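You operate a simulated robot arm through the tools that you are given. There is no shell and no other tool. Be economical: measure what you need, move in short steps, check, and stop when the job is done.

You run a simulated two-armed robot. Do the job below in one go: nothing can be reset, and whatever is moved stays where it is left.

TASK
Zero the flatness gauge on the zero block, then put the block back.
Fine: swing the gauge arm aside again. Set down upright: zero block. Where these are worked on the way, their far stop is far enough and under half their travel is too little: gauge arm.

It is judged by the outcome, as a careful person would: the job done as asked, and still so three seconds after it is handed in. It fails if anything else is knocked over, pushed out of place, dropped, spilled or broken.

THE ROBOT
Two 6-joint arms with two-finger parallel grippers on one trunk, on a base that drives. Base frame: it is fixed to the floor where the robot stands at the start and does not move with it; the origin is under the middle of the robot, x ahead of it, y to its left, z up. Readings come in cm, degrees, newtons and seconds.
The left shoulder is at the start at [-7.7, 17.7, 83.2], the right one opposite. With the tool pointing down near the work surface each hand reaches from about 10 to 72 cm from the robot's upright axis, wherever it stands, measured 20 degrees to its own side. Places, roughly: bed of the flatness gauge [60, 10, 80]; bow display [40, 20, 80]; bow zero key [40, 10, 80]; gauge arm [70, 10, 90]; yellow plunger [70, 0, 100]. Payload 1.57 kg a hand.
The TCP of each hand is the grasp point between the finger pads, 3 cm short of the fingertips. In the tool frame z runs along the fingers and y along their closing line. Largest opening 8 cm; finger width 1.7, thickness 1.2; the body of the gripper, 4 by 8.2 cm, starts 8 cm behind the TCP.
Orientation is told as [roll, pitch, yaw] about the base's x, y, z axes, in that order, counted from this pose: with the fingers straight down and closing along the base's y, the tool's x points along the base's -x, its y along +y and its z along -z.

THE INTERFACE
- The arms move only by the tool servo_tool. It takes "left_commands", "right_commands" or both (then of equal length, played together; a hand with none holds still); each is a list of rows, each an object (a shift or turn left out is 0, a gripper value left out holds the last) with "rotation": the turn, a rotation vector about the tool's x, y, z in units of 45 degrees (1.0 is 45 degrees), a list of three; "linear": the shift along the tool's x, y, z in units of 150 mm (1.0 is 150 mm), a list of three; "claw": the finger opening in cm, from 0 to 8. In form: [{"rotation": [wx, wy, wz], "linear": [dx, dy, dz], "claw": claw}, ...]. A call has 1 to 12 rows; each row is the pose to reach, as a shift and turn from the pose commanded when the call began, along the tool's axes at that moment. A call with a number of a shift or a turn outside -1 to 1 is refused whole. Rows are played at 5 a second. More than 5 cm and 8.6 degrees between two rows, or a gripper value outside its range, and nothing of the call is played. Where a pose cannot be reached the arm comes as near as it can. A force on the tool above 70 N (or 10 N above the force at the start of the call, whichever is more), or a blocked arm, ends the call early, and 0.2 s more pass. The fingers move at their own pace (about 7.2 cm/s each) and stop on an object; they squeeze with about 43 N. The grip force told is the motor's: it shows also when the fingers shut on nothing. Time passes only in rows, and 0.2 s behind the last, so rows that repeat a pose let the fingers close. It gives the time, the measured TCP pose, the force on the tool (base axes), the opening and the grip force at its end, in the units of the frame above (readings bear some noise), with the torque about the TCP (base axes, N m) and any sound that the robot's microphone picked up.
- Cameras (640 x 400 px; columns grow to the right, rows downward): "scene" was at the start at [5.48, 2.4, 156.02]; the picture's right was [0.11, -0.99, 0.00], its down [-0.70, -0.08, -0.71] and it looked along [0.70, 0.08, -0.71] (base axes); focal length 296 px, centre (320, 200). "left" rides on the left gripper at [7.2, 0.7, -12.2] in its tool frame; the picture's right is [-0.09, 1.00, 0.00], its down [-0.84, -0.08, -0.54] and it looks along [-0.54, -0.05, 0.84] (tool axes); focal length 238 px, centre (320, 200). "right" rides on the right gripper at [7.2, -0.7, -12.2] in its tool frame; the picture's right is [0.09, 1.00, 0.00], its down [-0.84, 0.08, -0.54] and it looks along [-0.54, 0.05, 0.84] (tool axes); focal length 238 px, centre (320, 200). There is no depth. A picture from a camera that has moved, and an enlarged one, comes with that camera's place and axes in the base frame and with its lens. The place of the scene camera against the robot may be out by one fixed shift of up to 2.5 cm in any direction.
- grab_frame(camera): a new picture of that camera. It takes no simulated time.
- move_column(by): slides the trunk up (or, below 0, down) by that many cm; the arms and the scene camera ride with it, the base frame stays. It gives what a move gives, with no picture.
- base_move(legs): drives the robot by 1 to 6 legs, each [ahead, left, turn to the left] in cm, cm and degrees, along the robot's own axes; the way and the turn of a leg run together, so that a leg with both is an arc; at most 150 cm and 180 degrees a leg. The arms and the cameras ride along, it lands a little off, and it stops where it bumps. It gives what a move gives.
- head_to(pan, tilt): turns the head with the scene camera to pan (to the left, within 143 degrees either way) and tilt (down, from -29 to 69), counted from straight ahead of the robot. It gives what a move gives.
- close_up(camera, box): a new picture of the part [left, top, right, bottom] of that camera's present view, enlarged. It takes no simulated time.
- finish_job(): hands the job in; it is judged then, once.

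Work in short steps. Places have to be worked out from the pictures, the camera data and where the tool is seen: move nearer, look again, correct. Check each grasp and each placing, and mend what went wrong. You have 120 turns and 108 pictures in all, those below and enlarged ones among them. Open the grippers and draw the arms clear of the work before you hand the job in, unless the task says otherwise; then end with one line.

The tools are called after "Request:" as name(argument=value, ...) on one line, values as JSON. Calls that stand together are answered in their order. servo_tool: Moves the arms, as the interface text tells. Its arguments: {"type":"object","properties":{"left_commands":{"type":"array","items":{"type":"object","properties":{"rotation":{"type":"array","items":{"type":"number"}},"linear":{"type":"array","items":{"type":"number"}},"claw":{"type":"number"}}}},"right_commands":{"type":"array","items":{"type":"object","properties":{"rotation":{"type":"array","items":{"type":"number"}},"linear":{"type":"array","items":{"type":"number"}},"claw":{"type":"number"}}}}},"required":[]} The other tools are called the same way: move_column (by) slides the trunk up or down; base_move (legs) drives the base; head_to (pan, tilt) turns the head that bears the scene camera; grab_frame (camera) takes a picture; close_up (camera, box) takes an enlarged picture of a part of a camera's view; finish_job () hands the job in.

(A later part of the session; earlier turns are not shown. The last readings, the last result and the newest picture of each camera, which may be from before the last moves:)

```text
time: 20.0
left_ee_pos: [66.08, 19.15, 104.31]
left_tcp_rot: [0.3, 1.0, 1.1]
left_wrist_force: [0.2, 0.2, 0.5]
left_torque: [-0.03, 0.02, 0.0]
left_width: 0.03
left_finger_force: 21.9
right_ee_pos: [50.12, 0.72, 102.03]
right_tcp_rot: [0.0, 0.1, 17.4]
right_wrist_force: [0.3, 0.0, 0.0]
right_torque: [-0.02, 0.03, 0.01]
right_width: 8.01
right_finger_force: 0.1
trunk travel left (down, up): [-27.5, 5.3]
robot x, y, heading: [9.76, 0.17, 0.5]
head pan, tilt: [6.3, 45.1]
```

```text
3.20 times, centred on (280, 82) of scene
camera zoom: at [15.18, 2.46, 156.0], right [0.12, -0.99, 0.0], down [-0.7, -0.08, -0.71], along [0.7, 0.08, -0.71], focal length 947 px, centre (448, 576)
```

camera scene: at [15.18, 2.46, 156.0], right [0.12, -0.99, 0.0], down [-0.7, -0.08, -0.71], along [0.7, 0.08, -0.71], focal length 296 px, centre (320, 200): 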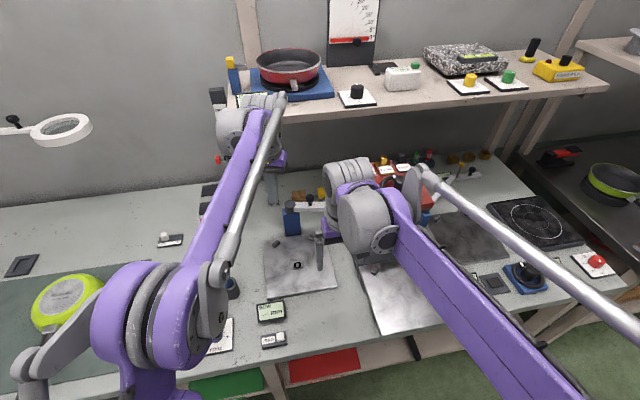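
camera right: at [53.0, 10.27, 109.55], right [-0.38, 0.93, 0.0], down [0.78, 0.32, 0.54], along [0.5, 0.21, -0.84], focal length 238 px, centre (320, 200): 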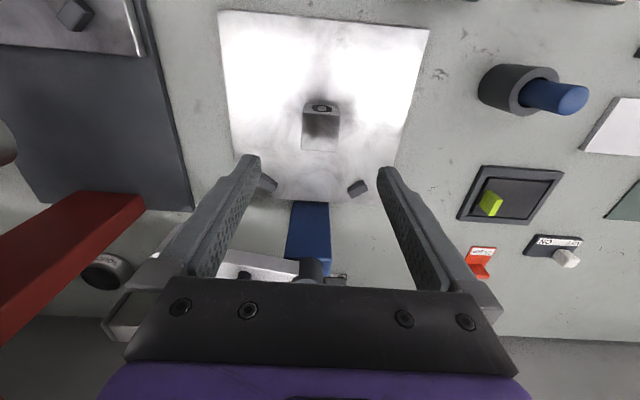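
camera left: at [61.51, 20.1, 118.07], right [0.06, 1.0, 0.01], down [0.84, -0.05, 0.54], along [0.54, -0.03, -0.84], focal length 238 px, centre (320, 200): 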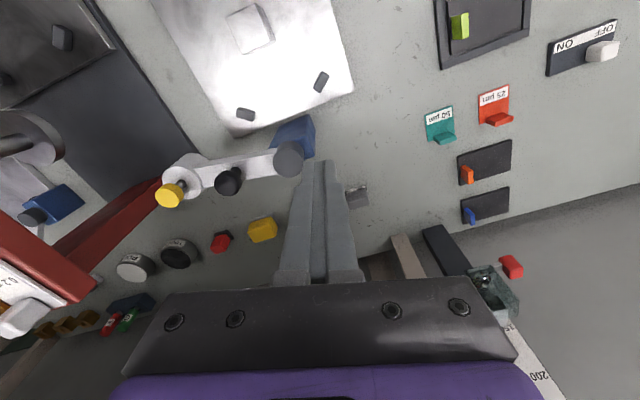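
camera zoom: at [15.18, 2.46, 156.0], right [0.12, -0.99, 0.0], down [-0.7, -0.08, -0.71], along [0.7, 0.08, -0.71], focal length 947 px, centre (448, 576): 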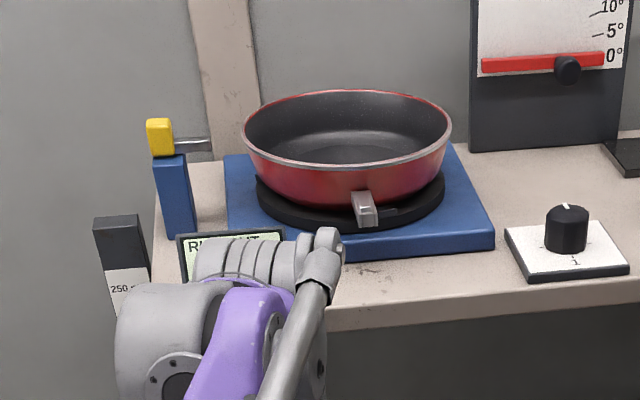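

Nothing on the shelf was disturbed. The shelf edge limits a vertical wrist at x ≳ 68, so I'll tilt the left hand about 35° (fingers forward-down) to keep the wrist back, then reach behind the arm.

Request:
servo_tool(left_commands=[{"rotation": [0, -0.16, 0]}, {"rotation": [0, -0.32, 0]}, {"rotation": [0, -0.48, 0]}, {"rotation": [0, -0.64, 0]}, {"rotation": [0, -0.8, 0]}, {"rotation": [0, -0.8, 0]}])

Request:
grab_frame(camera="left")

Request:
grab_frame(camera="scene")

```text
time: 21.4
left_ee_pos: [66.03, 19.13, 104.23]
left_tcp_rot: [0.5, -35.0, 1.1]
left_wrist_force: [0.9, -0.4, 1.1]
left_torque: [0.01, -0.02, -0.01]
left_width: 0.01
left_finger_force: 21.2
right_ee_pos: [50.32, 0.66, 101.97]
right_tcp_rot: [0.0, 0.1, 17.5]
right_wrist_force: [-0.6, 0.0, 0.5]
right_torque: [0.01, 0.01, -0.05]
right_width: 8.01
right_finger_force: 0.0
trunk travel left (down, up): [-27.5, 5.3]
robot x, y, heading: [9.88, -0.01, 0.4]
head pan, tilt: [6.3, 45.1]
```

```text
69 pictures are left
camera left: at [53.37, 19.6, 110.13], right [0.05, 1.0, 0.06], down [0.38, -0.07, 0.92], along [0.93, -0.03, -0.38], focal length 238 px, centre (320, 200)
```

left: 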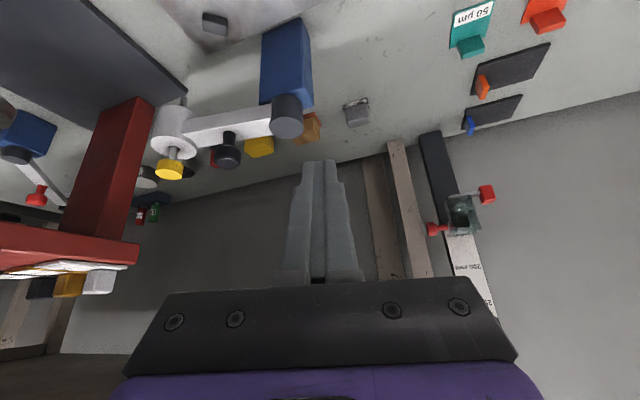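

```text
68 pictures are left
camera scene: at [15.29, 2.49, 156.02], right [0.12, -0.99, 0.0], down [-0.7, -0.08, -0.71], along [0.7, 0.08, -0.71], focal length 296 px, centre (320, 200)
```

scene: 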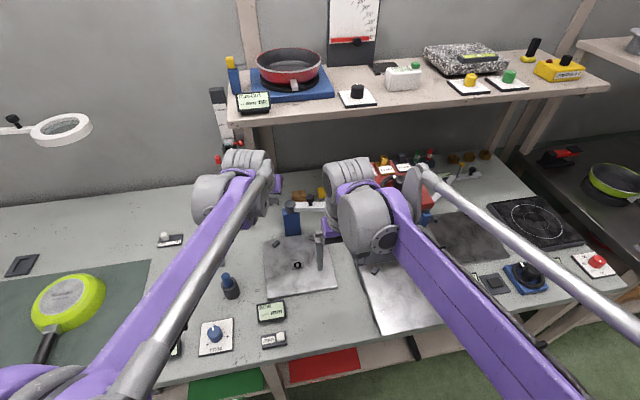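

The tilted view is good; the arm bar spans z ≈ 93.7–95, and the handle and yellow tops are near 97.5. I'll move the closed fingertips above and behind the bar, between pivot and handle.

Request:
servo_tool(left_commands=[{"linear": [-0.12, -0.13, 0.12]}, {"linear": [-0.24, -0.27, 0.27]}, {"linear": [-0.363, -0.407, 0.434]}, {"linear": [-0.363, -0.407, 0.434]}])

Request:
grab_frame(camera="left")

Request:
close_up(camera="scene", box=[230, 130, 370, 270])

```text
time: 22.4
left_ee_pos: [74.36, 13.05, 101.7]
left_tcp_rot: [0.5, -34.9, 1.2]
left_wrist_force: [0.1, 0.0, -0.2]
left_torque: [-0.02, -0.02, 0.02]
left_width: 0.01
left_finger_force: 21.5
right_ee_pos: [50.22, 0.8, 102.07]
right_tcp_rot: [0.0, 0.1, 17.5]
right_wrist_force: [0.1, -0.1, -0.1]
right_torque: [-0.01, 0.0, -0.03]
right_width: 8.01
right_finger_force: 0.0
trunk travel left (down, up): [-27.5, 5.3]
robot x, y, heading: [9.72, 0.32, 0.2]
head pan, tilt: [6.3, 45.1]
```

```text
67 pictures are left
camera left: at [61.59, 13.37, 107.76], right [0.05, 1.0, 0.06], down [0.38, -0.07, 0.92], along [0.92, -0.03, -0.38], focal length 238 px, centre (320, 200)
```

left: 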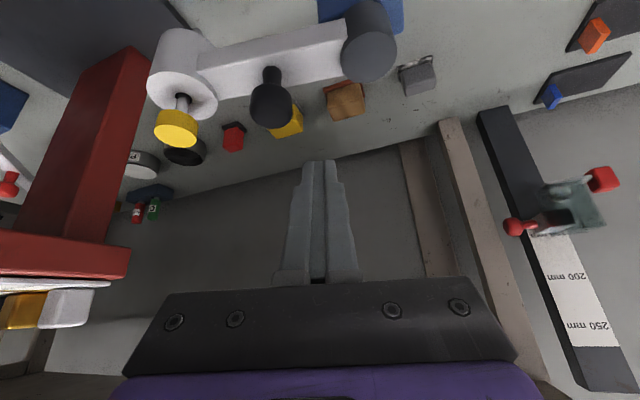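

```text
2.86 times, centred on (300, 200) of scene
camera zoom: at [15.18, 2.51, 156.02], right [0.12, -0.99, 0.0], down [-0.7, -0.08, -0.71], along [0.7, 0.08, -0.71], focal length 845 px, centre (377, 200)
```

zoom: 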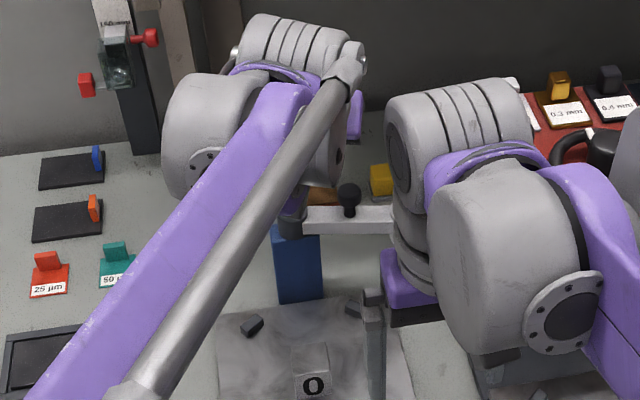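

I judge the handle knob to be at [71.9,10.5] and the pivot at [70.9,16.3]. I'll shift slightly to y 13.6 and descend straight behind the bar, watching force.

Request:
servo_tool(left_commands=[{"linear": [0, 0.037, 0]}, {"linear": [0.083, 0.037, 0.118]}, {"linear": [0.166, 0.037, 0.236]}, {"linear": [0.249, 0.037, 0.355]}, {"linear": [0.249, 0.037, 0.355]}])

Request:
grab_frame(camera="left")

```text
time: 23.6
left_ee_pos: [74.39, 13.95, 95.22]
left_tcp_rot: [0.5, -34.9, 1.1]
left_wrist_force: [-0.3, 0.8, 0.1]
left_torque: [-0.04, -0.02, 0.01]
left_width: 0.0
left_finger_force: 21.6
right_ee_pos: [50.3, 0.7, 101.97]
right_tcp_rot: [0.0, 0.1, 17.4]
right_wrist_force: [0.0, -0.4, -0.6]
right_torque: [0.01, -0.02, 0.02]
right_width: 7.98
right_finger_force: 0.0
trunk travel left (down, up): [-27.5, 5.3]
robot x, y, heading: [9.95, 0.11, 0.4]
head pan, tilt: [6.3, 45.1]
```

```text
65 pictures are left
camera left: at [61.56, 14.32, 101.19], right [0.05, 1.0, 0.06], down [0.38, -0.07, 0.92], along [0.92, -0.03, -0.38], focal length 238 px, centre (320, 200)
```

left: 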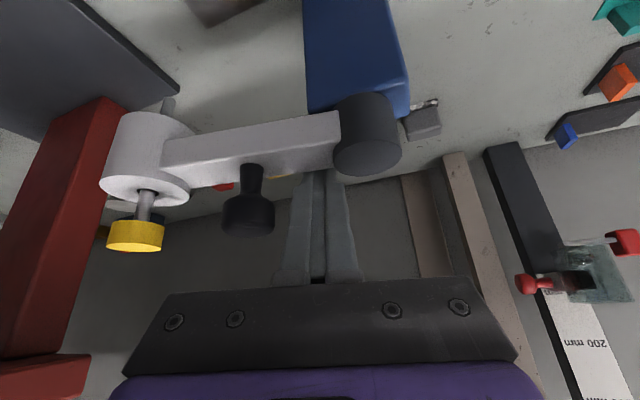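

The tips are behind the bar. I'll pull the arm around along an arc, about the first half of its swing.

Request:
servo_tool(left_commands=[{"linear": [0.06, -0.031, -0.042]}, {"linear": [0.085, -0.055, -0.06]}, {"linear": [0.109, -0.078, -0.077]}, {"linear": [0.137, -0.095, -0.097]}, {"linear": [0.165, -0.108, -0.116]}, {"linear": [0.196, -0.115, -0.138]}, {"linear": [0.227, -0.119, -0.159]}, {"linear": [0.268, -0.115, -0.187]}, {"linear": [0.268, -0.115, -0.187]}])

Request:
grab_frame(camera="left")

Request:
close_up(camera="scene", box=[230, 150, 370, 300])

```text
time: 24.7
left_ee_pos: [72.36, 13.32, 95.48]
left_tcp_rot: [0.9, -35.9, 1.0]
left_wrist_force: [23.0, 16.6, -5.1]
left_torque: [-0.39, -0.49, -0.75]
left_width: 0.0
left_finger_force: 21.3
right_ee_pos: [50.43, 0.88, 101.89]
right_tcp_rot: [0.1, 0.2, 17.4]
right_wrist_force: [-0.2, -0.1, 0.5]
right_torque: [0.02, -0.01, 0.0]
right_width: 7.99
right_finger_force: 0.1
trunk travel left (down, up): [-27.5, 5.3]
robot x, y, heading: [9.74, 0.08, 0.6]
head pan, tilt: [6.3, 45.1]
stopped in row 5 (left hand): the force on the tool passed its limit at 75 N (the readings are from after the stop); the commanded pose is now the measured one
```

```text
64 pictures are left
camera left: at [59.57, 13.49, 101.28], right [0.05, 1.0, 0.07], down [0.36, -0.08, 0.93], along [0.93, -0.02, -0.36], focal length 238 px, centre (320, 200)
```

left: 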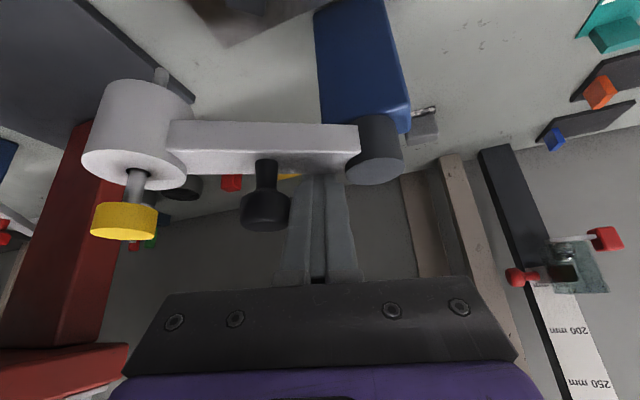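

```text
2.67 times, centred on (300, 225) of scene
camera zoom: at [15.56, 2.63, 155.96], right [0.12, -0.99, 0.0], down [-0.7, -0.08, -0.7], along [0.7, 0.08, -0.71], focal length 789 px, centre (373, 133)
```

zoom: 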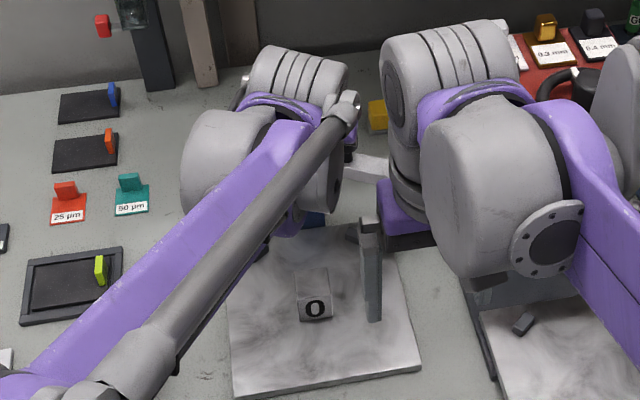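

The arm turned about 13°, then the tilted finger jammed against the handle knob. I'll back off, lift, and re-place farther out, between handle and plunger housing where there is more room and leverage. The right hand moves farther away too.

Request:
servo_tool(left_commands=[{"linear": [-0.027, 0.02, 0.019]}, {"linear": [-0.117, 0.02, -0.11]}, {"linear": [-0.206, 0.02, -0.235]}, {"linear": [-0.295, 0.0, -0.363]}, {"linear": [-0.295, -0.18, -0.363]}, {"linear": [-0.295, -0.36, -0.363]}, {"linear": [-0.295, -0.36, -0.363]}], right_commands=[{"linear": [0.15, -0.11, -0.04]}, {"linear": [0.3, -0.22, -0.08]}, {"linear": [0.45, -0.33, -0.12]}, {"linear": [0.6, -0.44, -0.16]}, {"linear": [0.72, -0.545, -0.2]}, {"linear": [0.72, -0.545, -0.2]}, {"linear": [0.72, -0.545, -0.2]}])

Request:
grab_frame(camera="left")

Request:
close_up(camera="scene", box=[230, 150, 390, 310])

```text
time: 26.3
left_ee_pos: [72.64, 7.51, 102.57]
left_tcp_rot: [0.7, -35.8, 1.2]
left_wrist_force: [0.6, 0.0, -0.5]
left_torque: [-0.02, -0.01, 0.04]
left_width: 0.0
left_finger_force: 21.3
right_ee_pos: [42.65, -10.24, 105.09]
right_tcp_rot: [0.0, 0.1, 17.5]
right_wrist_force: [0.3, 0.2, -0.2]
right_torque: [0.01, 0.01, 0.02]
right_width: 8.02
right_finger_force: 0.1
trunk travel left (down, up): [-27.5, 5.3]
robot x, y, heading: [9.96, -0.09, 0.4]
head pan, tilt: [6.3, 45.1]
```

```text
62 pictures are left
camera left: at [59.89, 7.73, 108.24], right [0.05, 1.0, 0.06], down [0.36, -0.08, 0.93], along [0.93, -0.02, -0.37], focal length 238 px, centre (320, 200)
```

left: 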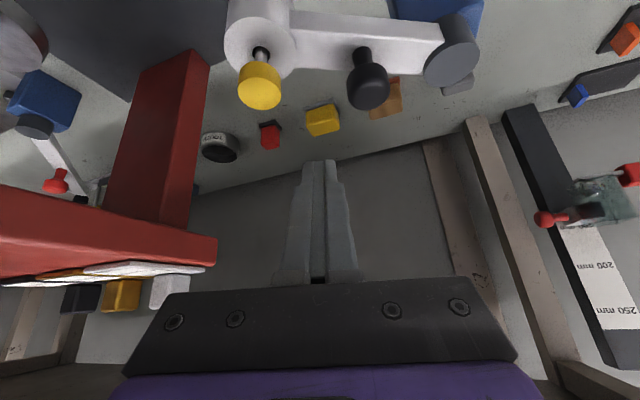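

```text
2.50 times, centred on (310, 230) of scene
camera zoom: at [15.32, 2.57, 156.02], right [0.12, -0.99, 0.0], down [-0.7, -0.08, -0.71], along [0.7, 0.08, -0.71], focal length 740 px, centre (345, 125)
```

zoom: 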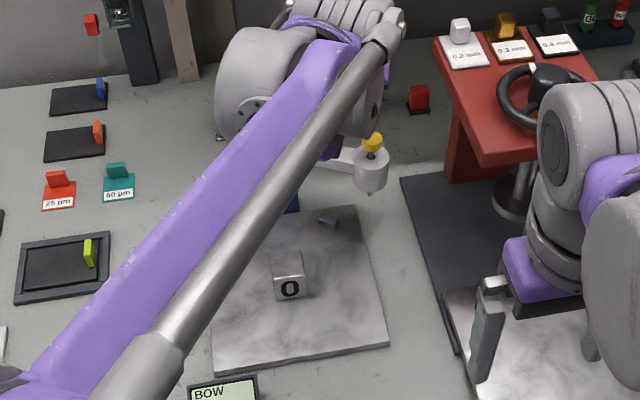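

The arm now points to about −y, with the handle at [69.7,10.5,~97]. Gripping the handle knob from in front with the tilted fingers is safer than squeezing past it. I'll position above it with the claw opened to 4 cm.

Request:
servo_tool(left_commands=[{"linear": [0.1, 0.1, -0.075], "claw": 4}, {"linear": [0.208, 0.2, -0.15], "claw": 4}, {"linear": [0.208, 0.2, -0.15], "claw": 4}])

Request:
grab_frame(camera="left")

```text
time: 27.1
left_ee_pos: [68.91, 10.32, 102.51]
left_tcp_rot: [0.6, -35.7, 1.1]
left_wrist_force: [0.1, -1.0, 0.2]
left_torque: [-0.05, -0.02, -0.01]
left_width: 3.98
left_finger_force: 0.0
right_ee_pos: [42.83, -10.42, 105.11]
right_tcp_rot: [0.1, 0.0, 17.4]
right_wrist_force: [0.1, 0.4, 0.2]
right_torque: [0.0, -0.04, -0.01]
right_width: 8.01
right_finger_force: 0.1
trunk travel left (down, up): [-27.5, 5.3]
robot x, y, heading: [9.82, -0.04, 0.4]
head pan, tilt: [6.3, 45.1]
```

```text
60 pictures are left
camera left: at [56.05, 10.65, 108.35], right [0.05, 1.0, 0.06], down [0.36, -0.08, 0.93], along [0.93, -0.02, -0.37], focal length 238 px, centre (320, 200)
```

left: 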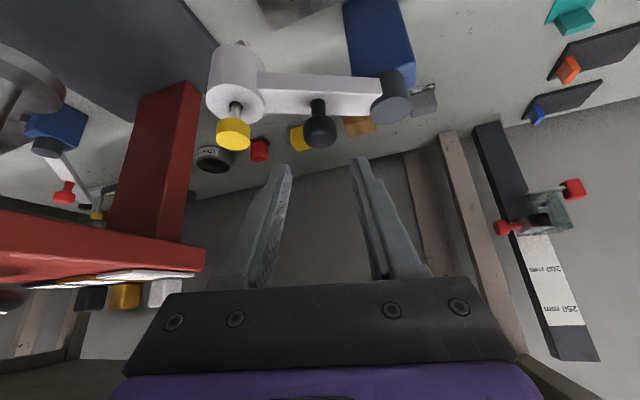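

The handle ball is centred between the fingers at about [70.4,10.75,97.1]. I'll descend around it and close.

Request:
servo_tool(left_commands=[{"linear": [0.065, 0.025, 0.13], "claw": 4}, {"linear": [0.13, 0.025, 0.265], "claw": 4}, {"linear": [0.13, 0.025, 0.265], "claw": 4}])

Request:
grab_frame(camera="left")

```text
time: 27.9
left_ee_pos: [69.42, 11.07, 98.15]
left_tcp_rot: [0.8, -35.9, 1.1]
left_wrist_force: [-0.3, -0.1, 0.3]
left_torque: [-0.03, 0.01, -0.02]
left_width: 4.02
left_finger_force: 0.2
right_ee_pos: [42.68, -10.31, 105.13]
right_tcp_rot: [-0.1, 0.2, 17.4]
right_wrist_force: [-0.4, -0.1, 0.1]
right_torque: [-0.01, 0.04, 0.0]
right_width: 8.03
right_finger_force: 0.1
trunk travel left (down, up): [-27.5, 5.3]
robot x, y, heading: [9.78, 0.44, 0.6]
head pan, tilt: [6.3, 45.1]
```

```text
59 pictures are left
camera left: at [56.56, 11.26, 103.85], right [0.05, 1.0, 0.06], down [0.36, -0.08, 0.93], along [0.93, -0.02, -0.37], focal length 238 px, centre (320, 200)
```

left: 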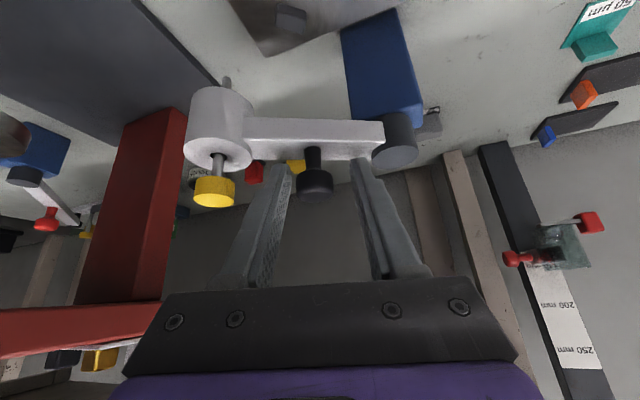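

The knob lies between the pads. I'll close on it.

Request:
servo_tool(left_commands=[{"claw": 2.5}, {"claw": 0}, {"claw": 0}, {"claw": 0}])

Request:
grab_frame(camera="left")

```text
time: 28.9
left_ee_pos: [69.37, 10.59, 98.11]
left_tcp_rot: [0.7, -35.8, 1.0]
left_wrist_force: [-2.1, -20.2, -6.0]
left_torque: [-0.27, -0.32, -0.22]
left_width: 2.33
left_finger_force: 35.8
right_ee_pos: [42.78, -10.58, 105.08]
right_tcp_rot: [0.0, 0.0, 17.4]
right_wrist_force: [0.3, 0.3, 0.3]
right_torque: [-0.02, 0.03, -0.01]
right_width: 7.99
right_finger_force: 0.0
trunk travel left (down, up): [-27.5, 5.3]
robot x, y, heading: [9.77, 0.03, 0.2]
head pan, tilt: [6.3, 45.1]
```

```text
58 pictures are left
camera left: at [56.59, 10.92, 103.86], right [0.05, 1.0, 0.06], down [0.36, -0.08, 0.93], along [0.93, -0.02, -0.37], focal length 238 px, centre (320, 200)
```

left: 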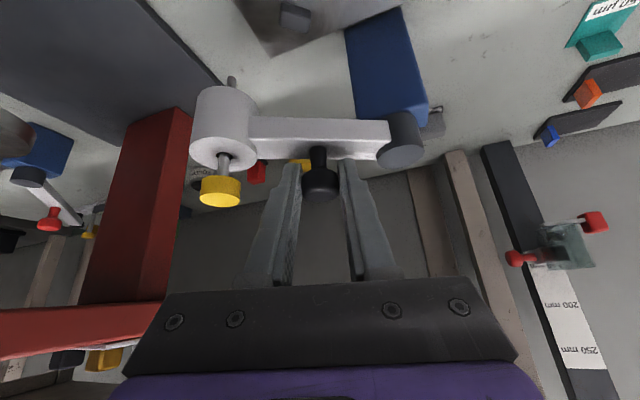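

The knob is gripped (2.33 cm). I'll pull it along an arc of about 5.7 cm radius about the pivot, the first part only.

Request:
servo_tool(left_commands=[{"linear": [0.032, 0.005, -0.023]}, {"linear": [0.064, 0.013, -0.046]}, {"linear": [0.094, 0.026, -0.067]}, {"linear": [0.124, 0.041, -0.089]}, {"linear": [0.151, 0.062, -0.108]}, {"linear": [0.178, 0.085, -0.128]}, {"linear": [0.178, 0.085, -0.128]}])

Request:
grab_frame(camera="left")

```text
time: 30.5
left_ee_pos: [66.08, 11.88, 98.42]
left_tcp_rot: [0.7, -35.8, 1.1]
left_wrist_force: [-1.1, -5.3, -13.0]
left_torque: [-0.06, 0.26, -0.15]
left_width: 2.33
left_finger_force: 35.6
right_ee_pos: [42.82, -10.27, 104.99]
right_tcp_rot: [0.0, 0.2, 17.4]
right_wrist_force: [0.4, -0.4, -0.1]
right_torque: [0.02, 0.06, 0.07]
right_width: 7.99
right_finger_force: 0.1
trunk travel left (down, up): [-27.5, 5.3]
robot x, y, heading: [10.11, -0.13, 0.5]
head pan, tilt: [6.3, 45.1]
```

```text
57 pictures are left
camera left: at [53.33, 12.24, 104.16], right [0.05, 1.0, 0.06], down [0.37, -0.08, 0.93], along [0.93, -0.02, -0.37], focal length 238 px, centre (320, 200)
```

left: 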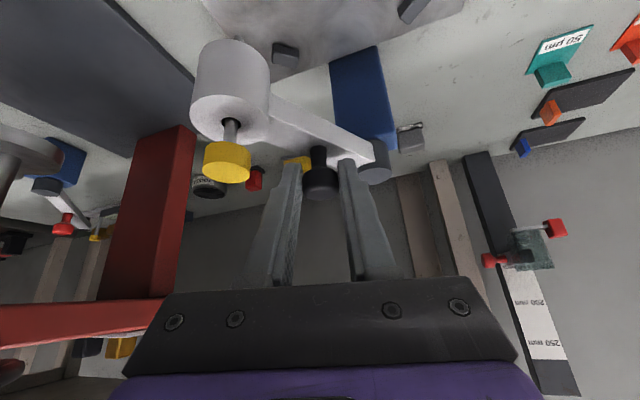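

It is tracking the arc well, at about 35° from the start. I'll continue toward the far stop.

Request:
servo_tool(left_commands=[{"linear": [0.023, 0.027, -0.017]}, {"linear": [0.045, 0.056, -0.033]}, {"linear": [0.064, 0.089, -0.046]}, {"linear": [0.08, 0.123, -0.058]}, {"linear": [0.08, 0.123, -0.058]}])

Request:
grab_frame(camera="left")

Request:
close_up(camera="scene", box=[230, 180, 370, 300])

```text
time: 31.7
left_ee_pos: [64.49, 13.54, 98.4]
left_tcp_rot: [0.7, -35.8, 1.0]
left_wrist_force: [-2.0, -9.3, 8.6]
left_torque: [-0.17, 0.05, -0.42]
left_width: 2.3
left_finger_force: 35.8
right_ee_pos: [42.56, -10.4, 105.07]
right_tcp_rot: [0.0, 0.1, 17.4]
right_wrist_force: [0.4, 0.4, -0.3]
right_torque: [0.03, -0.04, 0.04]
right_width: 7.99
right_finger_force: 0.0
trunk travel left (down, up): [-27.5, 5.3]
robot x, y, heading: [9.88, 0.19, 0.4]
head pan, tilt: [6.3, 45.1]
```

```text
56 pictures are left
camera left: at [51.69, 13.9, 104.15], right [0.05, 1.0, 0.06], down [0.36, -0.08, 0.93], along [0.93, -0.02, -0.37], focal length 238 px, centre (320, 200)
```

left: 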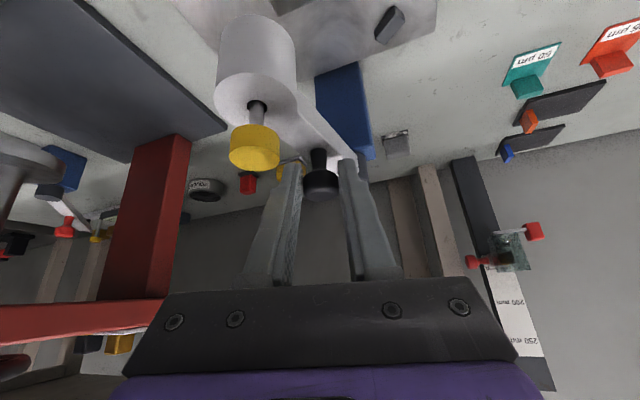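

```text
3.33 times, centred on (300, 240) of scene
camera zoom: at [15.21, 2.36, 156.03], right [0.12, -0.99, 0.0], down [-0.7, -0.08, -0.71], along [0.7, 0.08, -0.71], focal length 986 px, centre (387, 67)
```

zoom: 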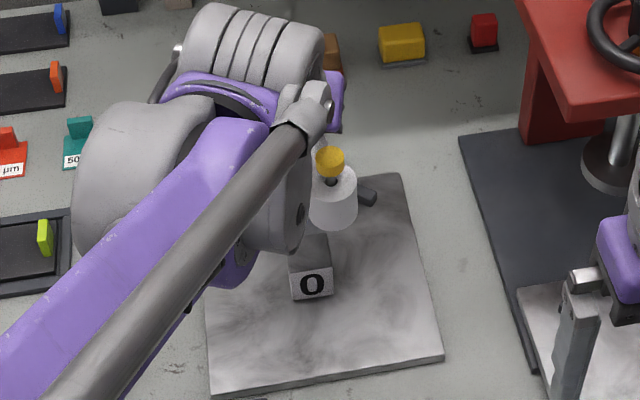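

The housing is nearing the block. Before the last part I'll check the stem clearance above the block with the right camera.

Request:
grab_frame(camera="right")

```text
54 pictures are left
camera right: at [35.92, -13.19, 117.38], right [-0.39, 0.92, 0.0], down [0.78, 0.32, 0.54], along [0.5, 0.21, -0.84], focal length 238 px, centre (320, 200)
```

right: 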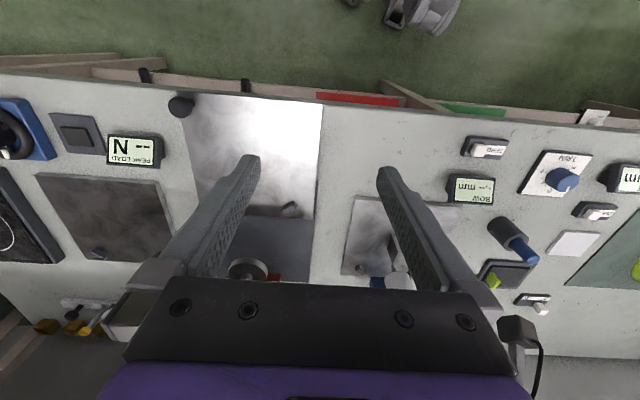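

That view doesn't help, but an earlier scene view gives a stem tip of about z 89, versus the block top at about 86.8, so it clears. I'll continue gently toward the stop.

Request:
servo_tool(left_commands=[{"linear": [0.01, 0.03, -0.007]}, {"linear": [0.02, 0.061, -0.014]}, {"linear": [0.027, 0.093, -0.02]}, {"linear": [0.027, 0.093, -0.02]}])

Request:
grab_frame(camera="left")

Request:
close_up(camera="scene", box=[230, 180, 370, 300])

```text
time: 32.7
left_ee_pos: [64.13, 14.63, 98.35]
left_tcp_rot: [0.7, -35.9, 0.9]
left_wrist_force: [5.4, -28.3, 8.0]
left_torque: [-0.57, -0.05, -0.41]
left_width: 2.33
left_finger_force: 35.7
right_ee_pos: [42.61, -10.67, 105.11]
right_tcp_rot: [0.2, 0.1, 17.4]
right_wrist_force: [-0.3, 0.0, 0.1]
right_torque: [-0.04, 0.0, -0.02]
right_width: 8.02
right_finger_force: 0.0
trunk travel left (down, up): [-27.5, 5.3]
robot x, y, heading: [10.21, -0.14, 0.2]
head pan, tilt: [6.3, 45.1]
```

```text
53 pictures are left
camera left: at [51.38, 14.89, 104.09], right [0.05, 1.0, 0.06], down [0.36, -0.08, 0.93], along [0.93, -0.02, -0.37], focal length 238 px, centre (320, 200)
```

left: 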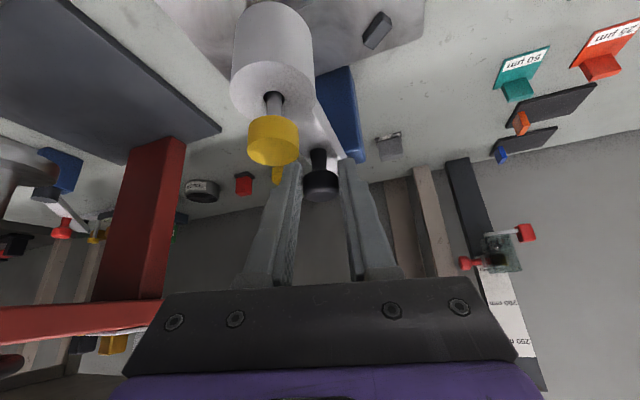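

```text
3.33 times, centred on (300, 240) of scene
camera zoom: at [15.35, 2.08, 156.03], right [0.12, -0.99, 0.0], down [-0.7, -0.08, -0.71], along [0.7, 0.08, -0.71], focal length 986 px, centre (387, 67)
```

zoom: 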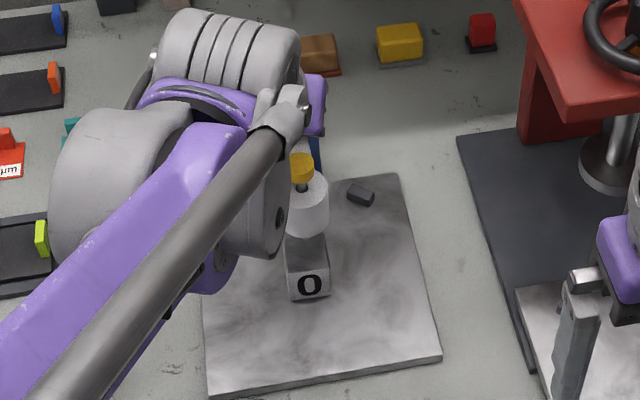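

The plunger is now at about [59.6,12.95], directly over the block, with the arm against its stop. I'll open the left hand just enough, lift straight clear, and read the display.

Request:
servo_tool(left_commands=[{"linear": [0.02, 0.067, -0.014], "claw": 4}, {"linear": [0.02, 0.067, -0.014], "claw": 4}, {"linear": [-0.08, 0.067, -0.15], "claw": 4}, {"linear": [-0.19, 0.067, -0.3], "claw": 4}, {"linear": [-0.3, 0.067, -0.44], "claw": 4}, {"linear": [-0.3, 0.067, -0.44], "claw": 4}])

Request:
grab_frame(camera="left")

Request:
close_up(camera="scene", box=[230, 200, 370, 360])

```text
time: 34.1
left_ee_pos: [63.83, 16.14, 106.35]
left_tcp_rot: [0.6, -35.8, 1.1]
left_wrist_force: [-0.3, 0.1, -0.7]
left_torque: [0.01, -0.01, -0.01]
left_width: 4.01
left_finger_force: 0.1
right_ee_pos: [42.65, -10.27, 105.09]
right_tcp_rot: [0.0, 0.1, 17.4]
right_wrist_force: [-1.1, 0.0, 0.2]
right_torque: [-0.01, 0.03, 0.03]
right_width: 8.02
right_finger_force: 0.0
trunk travel left (down, up): [-27.5, 5.3]
robot x, y, heading: [9.68, -0.09, 0.4]
head pan, tilt: [6.3, 45.1]
```

```text
51 pictures are left
camera left: at [51.06, 16.5, 112.13], right [0.05, 1.0, 0.06], down [0.36, -0.08, 0.93], along [0.93, -0.02, -0.37], focal length 238 px, centre (320, 200)
```

left: 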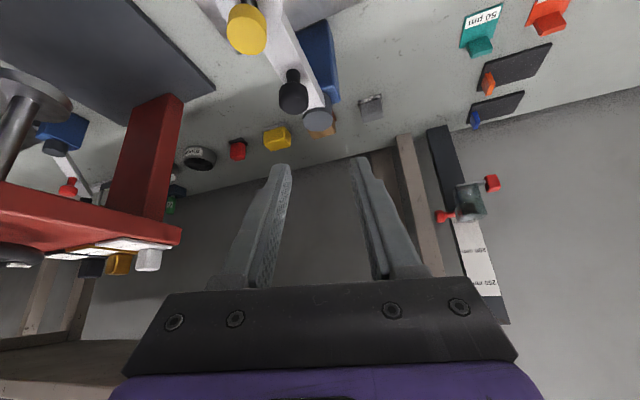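

```text
2.50 times, centred on (300, 280) of scene
camera zoom: at [15.33, 2.56, 156.02], right [0.12, -0.99, 0.0], down [-0.7, -0.08, -0.71], along [0.7, 0.08, -0.71], focal length 740 px, centre (370, 0)
```

zoom: 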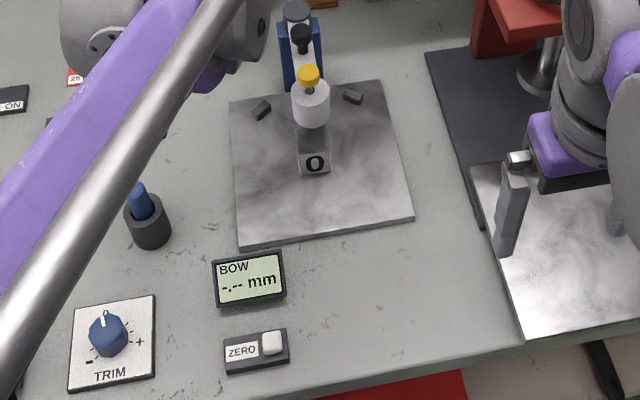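

The display still shows "-.--", so the plunger must be pressed onto the block. I'll retract the left hand to vertical toward the zero key to make room for the right hand at the plunger.

Request:
servo_tool(left_commands=[{"rotation": [0, 0.1, 0], "linear": [0.1, 0.1, -0.12]}, {"rotation": [0, 0.26, 0], "linear": [0.22, 0.21, -0.23]}, {"rotation": [0, 0.42, 0], "linear": [0.34, 0.32, -0.35]}, {"rotation": [0, 0.58, 0], "linear": [0.46, 0.43, -0.47]}, {"rotation": [0, 0.72, 0], "linear": [0.57, 0.53, -0.58]}, {"rotation": [0, 0.8, 0], "linear": [0.57, 0.53, -0.58], "claw": 0}, {"rotation": [0, 0.8, 0], "linear": [0.57, 0.53, -0.58], "claw": 0}])

```text
time: 35.7
left_ee_pos: [51.58, 23.67, 108.59]
left_tcp_rot: [0.6, 0.3, 1.5]
left_wrist_force: [-0.2, 0.2, 0.3]
left_torque: [0.0, 0.02, -0.01]
left_width: 0.0
left_finger_force: 21.0
right_ee_pos: [42.62, -10.32, 105.08]
right_tcp_rot: [0.0, 0.2, 17.5]
right_wrist_force: [0.5, 0.4, 0.7]
right_torque: [-0.01, -0.03, -0.01]
right_width: 8.0
right_finger_force: 0.0
trunk travel left (down, up): [-27.5, 5.3]
robot x, y, heading: [9.76, 0.3, 0.6]
head pan, tilt: [6.3, 45.1]
```

Now I'll send the left hand to above the zero key, near [38.7,13.9], and start the right hand, claw closed, toward the plunger.

Request:
servo_tool(left_commands=[{"linear": [0.17, -0.13, 0.1]}, {"linear": [0.34, -0.26, 0.2]}, {"linear": [0.51, -0.39, 0.3]}, {"linear": [0.68, -0.52, 0.4]}, {"linear": [0.86, -0.65, 0.53]}, {"linear": [0.86, -0.65, 0.53]}], right_commands=[{"linear": [-0.15, 0.1, -0.02], "claw": 0}, {"linear": [-0.3, 0.2, -0.04], "claw": 0}, {"linear": [-0.45, 0.3, -0.06], "claw": 0}, {"linear": [-0.6, 0.42, -0.08], "claw": 0}, {"linear": [-0.75, 0.5, -0.1], "claw": 0}, {"linear": [-0.75, 0.5, -0.1], "claw": 0}])

Request:
grab_frame(camera="left")

Request:
grab_frame(camera="right")

Request:
grab_frame(camera="scene")

```text
time: 37.1
left_ee_pos: [38.8, 13.52, 100.34]
left_tcp_rot: [0.6, 0.2, 1.5]
left_wrist_force: [-0.3, 0.6, 0.5]
left_torque: [0.0, 0.0, 0.02]
left_width: 0.0
left_finger_force: 21.9
right_ee_pos: [51.23, 0.37, 106.43]
right_tcp_rot: [0.1, 0.1, 17.4]
right_wrist_force: [0.3, -0.3, 0.5]
right_torque: [0.03, 0.02, 0.0]
right_width: 0.0
right_finger_force: 20.9
trunk travel left (down, up): [-27.5, 5.3]
robot x, y, heading: [10.14, -0.39, 0.5]
head pan, tilt: [6.3, 45.1]
```

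```text
49 pictures are left
camera left: at [31.81, 13.94, 112.67], right [0.07, 1.0, 0.01], down [0.84, -0.06, 0.54], along [0.54, -0.03, -0.84], focal length 238 px, centre (320, 200)
```

left: 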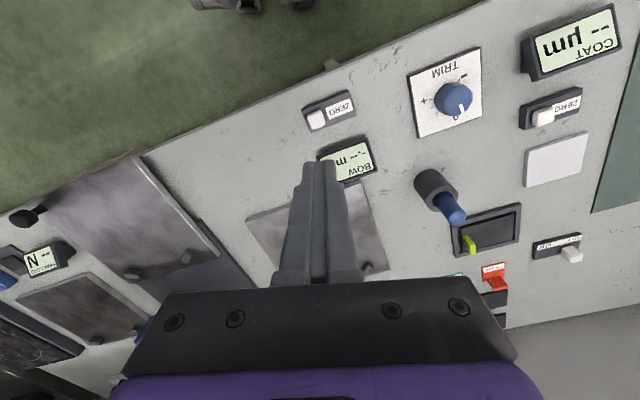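

```text
48 pictures are left
camera right: at [44.52, -2.47, 118.69], right [-0.39, 0.92, 0.0], down [0.78, 0.32, 0.54], along [0.5, 0.21, -0.84], focal length 238 px, centre (320, 200)
```

right: 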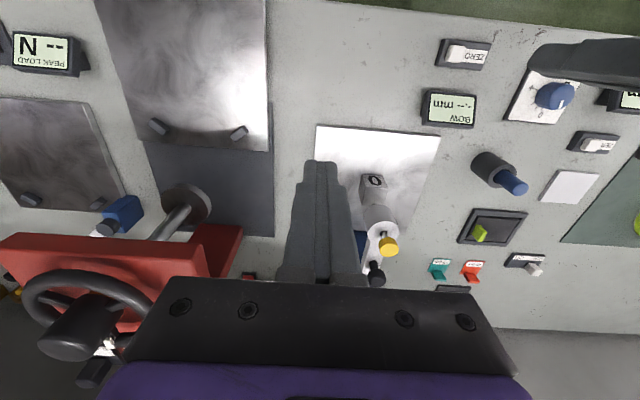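

```text
47 pictures are left
camera scene: at [15.32, 2.52, 156.02], right [0.12, -0.99, 0.0], down [-0.7, -0.08, -0.71], along [0.7, 0.08, -0.71], focal length 296 px, centre (320, 200)
```

scene: 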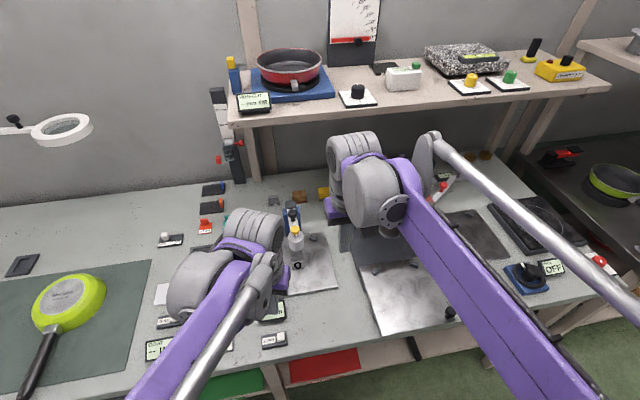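

The plunger's yellow top is at about [59.7,12.8,98] and the key button at about [38.9,13.4]. I'll move the right hand above the plunger and zoom on the key.

Request:
servo_tool(right_commands=[{"linear": [-0.2, 0.15, 0]}, {"linear": [-0.4, 0.3, 0]}, {"linear": [-0.6, 0.46, 0.05]}, {"linear": [-0.788, 0.619, 0.16]}, {"linear": [-0.788, 0.619, 0.16]}])

Request:
grab_frame(camera="right")

Request:
close_up(camera="left", box=[270, 70, 390, 190])

Request:
close_up(camera="scene", box=[240, 190, 360, 350])

```text
time: 38.3
left_ee_pos: [38.69, 13.61, 100.44]
left_tcp_rot: [0.5, 0.3, 1.5]
left_wrist_force: [-0.6, -0.5, -0.2]
left_torque: [-0.02, 0.0, 0.0]
left_width: 0.0
left_finger_force: 21.5
right_ee_pos: [59.33, 12.76, 104.03]
right_tcp_rot: [0.0, 0.1, 17.3]
right_wrist_force: [0.5, 0.4, -0.1]
right_torque: [0.01, 0.02, -0.02]
right_width: 0.02
right_finger_force: 21.6
trunk travel left (down, up): [-27.5, 5.3]
robot x, y, heading: [9.74, 0.12, 0.4]
head pan, tilt: [6.3, 45.1]
```

```text
46 pictures are left
camera right: at [52.64, 10.09, 116.41], right [-0.39, 0.92, 0.0], down [0.78, 0.32, 0.54], along [0.5, 0.21, -0.84], focal length 238 px, centre (320, 200)
```

right: 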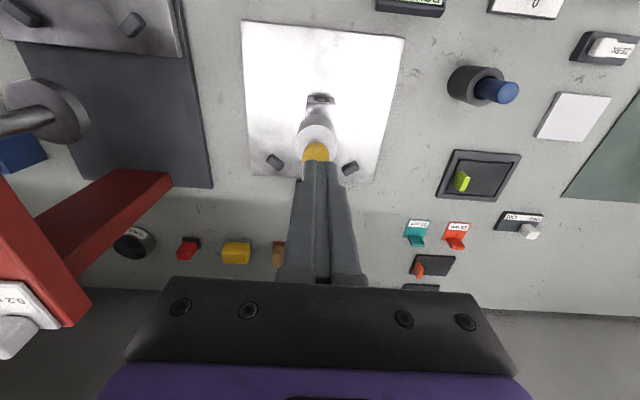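

```text
3.33 times, centred on (330, 130) of left
camera zoom: at [31.79, 13.92, 112.7], right [0.07, 1.0, 0.01], down [0.84, -0.06, 0.54], along [0.54, -0.03, -0.84], focal length 794 px, centre (287, 433)
```

zoom: 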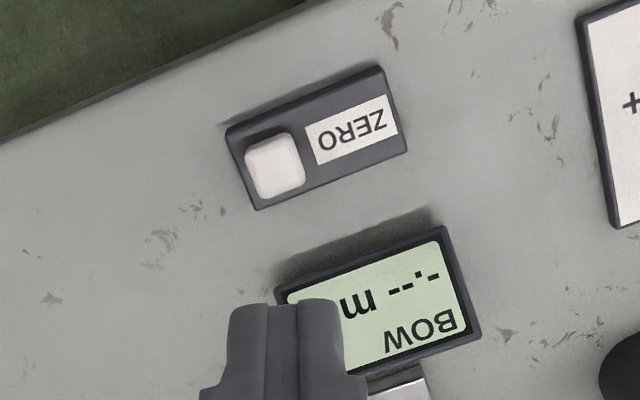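

```text
2.50 times, centred on (300, 270) of scene
camera zoom: at [15.25, 2.47, 156.02], right [0.12, -0.99, 0.0], down [-0.7, -0.08, -0.71], along [0.7, 0.08, -0.71], focal length 740 px, centre (370, 25)
```

zoom: 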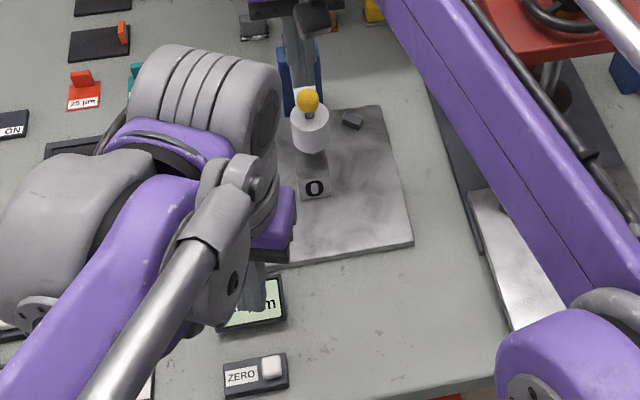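

Both hands are nearly on target. I'll lower the right fingertips onto the plunger and lower the left toward the key with a small correction, staying above it.

Request:
servo_tool(right_commands=[{"linear": [0, -0.013, 0.1]}, {"linear": [0, -0.013, 0.17]}, {"linear": [0, -0.013, 0.21]}, {"linear": [0, -0.013, 0.21]}], left_commands=[{"linear": [-0.02, -0.027, 0.2]}, {"linear": [-0.02, -0.027, 0.4]}, {"linear": [-0.02, -0.027, 0.6]}, {"linear": [-0.02, -0.027, 0.6]}])

Request:
grab_frame(camera="left")

Request:
close_up(camera="right", box=[260, 60, 400, 200])

```text
time: 39.3
left_ee_pos: [39.57, 13.33, 91.32]
left_tcp_rot: [0.7, 0.3, 1.6]
left_wrist_force: [0.2, 0.2, -0.5]
left_torque: [0.0, 0.0, 0.03]
left_width: 0.0
left_finger_force: 21.7
right_ee_pos: [59.28, 12.44, 100.81]
right_tcp_rot: [0.0, 0.2, 17.4]
right_wrist_force: [0.3, 0.0, 1.9]
right_torque: [0.03, -0.03, -0.01]
right_width: 0.01
right_finger_force: 21.5
trunk travel left (down, up): [-27.5, 5.3]
robot x, y, heading: [9.69, -0.22, 0.5]
head pan, tilt: [6.3, 45.1]
```

```text
43 pictures are left
camera left: at [32.52, 13.68, 103.46], right [0.07, 1.0, 0.01], down [0.84, -0.06, 0.54], along [0.54, -0.03, -0.84], focal length 238 px, centre (320, 200)
```

left: 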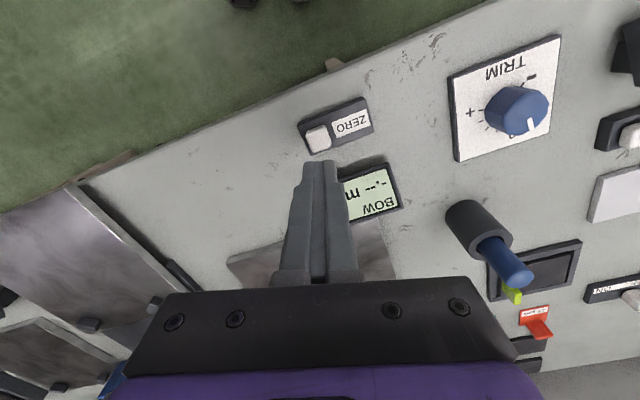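

```text
2.86 times, centred on (330, 130) of right
camera zoom: at [52.71, 9.73, 113.19], right [-0.39, 0.92, 0.0], down [0.78, 0.32, 0.54], along [0.5, 0.21, -0.84], focal length 681 px, centre (291, 400)
```

zoom: 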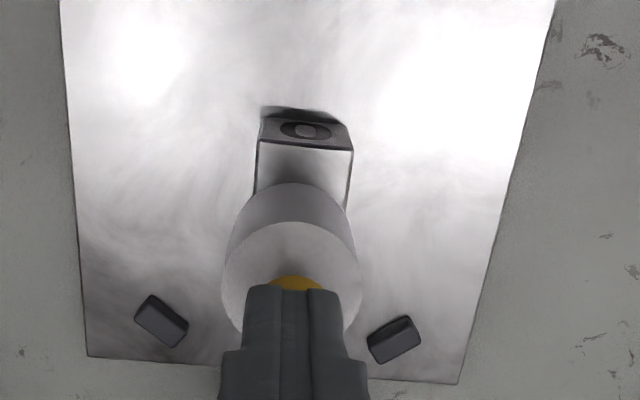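

The tips just touch the yellow cap (1.9 N). I'll press it down about 1.2 cm and check force and display.

Request:
servo_tool(right_commands=[{"linear": [0, 0, 0.027]}, {"linear": [0, 0, 0.054]}, {"linear": [0, 0, 0.08]}, {"linear": [0, 0, 0.08]}], left_commands=[{"linear": [0.01, 0, 0]}, {"linear": [0.02, 0, 0]}, {"linear": [0.04, 0, 0]}, {"linear": [0.04, 0, 0]}])

Request:
close_up(camera="left", box=[250, 70, 450, 230])

Request:
close_up(camera="right", box=[260, 60, 400, 200])

```text
time: 40.3
left_ee_pos: [38.53, 13.29, 91.65]
left_tcp_rot: [0.5, 0.1, 1.4]
left_wrist_force: [-0.3, -0.1, 0.1]
left_torque: [-0.01, 0.04, 0.0]
left_width: 0.02
left_finger_force: 21.3
right_ee_pos: [59.33, 12.49, 99.91]
right_tcp_rot: [0.0, -0.1, 17.5]
right_wrist_force: [7.2, 2.9, 43.1]
right_torque: [0.08, -0.32, 0.02]
right_width: 0.01
right_finger_force: 21.0
trunk travel left (down, up): [-27.5, 5.3]
robot x, y, heading: [9.65, -0.0, 0.5]
head pan, tilt: [6.3, 45.1]
heard: click
```

```text
2.50 times, centred on (350, 150) of left
camera zoom: at [31.58, 13.71, 103.85], right [0.07, 1.0, 0.01], down [0.84, -0.06, 0.54], along [0.54, -0.03, -0.84], focal length 596 px, centre (245, 325)
```

zoom: 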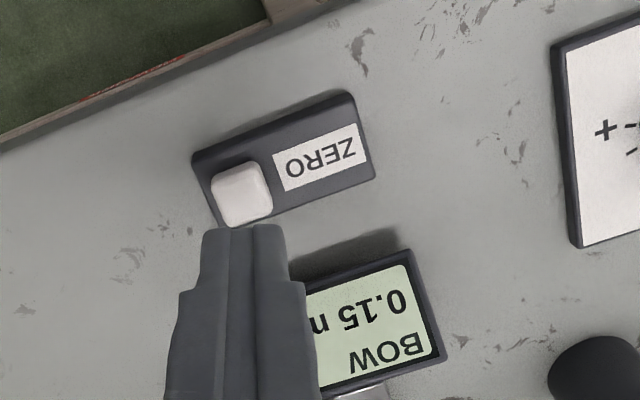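

```text
2.86 times, centred on (330, 130) of right
camera zoom: at [52.68, 9.75, 112.2], right [-0.39, 0.92, 0.0], down [0.77, 0.32, 0.54], along [0.5, 0.21, -0.84], focal length 681 px, centre (291, 400)
```

zoom: 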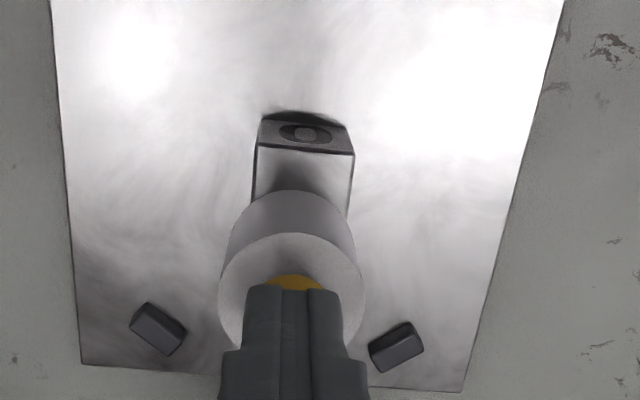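

The gauge reads 0.15 mm with the plunger held down. I'll keep holding and lower the left finger onto the zero key.

Request:
servo_tool(left_commands=[{"linear": [-0.02, 0, 0.12]}, {"linear": [-0.02, 0, 0.22]}, {"linear": [-0.02, 0, 0.28]}, {"linear": [-0.02, 0, 0.31]}, {"linear": [-0.02, 0, 0.31]}])

Request:
grab_frame(camera="left")

```text
time: 41.5
left_ee_pos: [38.8, 13.33, 86.95]
left_tcp_rot: [0.6, 0.1, 1.5]
left_wrist_force: [0.8, 1.1, 2.6]
left_torque: [0.02, -0.05, -0.01]
left_width: 0.0
left_finger_force: 21.2
right_ee_pos: [59.46, 12.53, 99.95]
right_tcp_rot: [0.0, -0.1, 17.4]
right_wrist_force: [14.9, 5.3, 59.9]
right_torque: [0.19, -0.53, 0.0]
right_width: 0.01
right_finger_force: 21.5
trunk travel left (down, up): [-27.5, 5.3]
robot x, y, heading: [10.02, 0.39, 0.2]
head pan, tilt: [6.3, 45.1]
heard: click
```

```text
39 pictures are left
camera left: at [31.72, 13.76, 99.25], right [0.07, 1.0, 0.01], down [0.84, -0.06, 0.54], along [0.54, -0.03, -0.84], focal length 238 px, centre (320, 200)
```

left: 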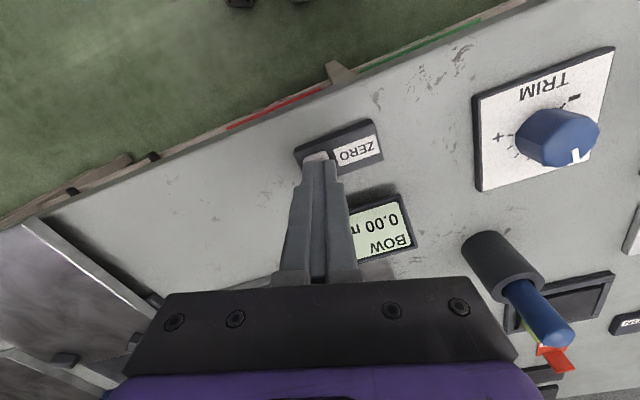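

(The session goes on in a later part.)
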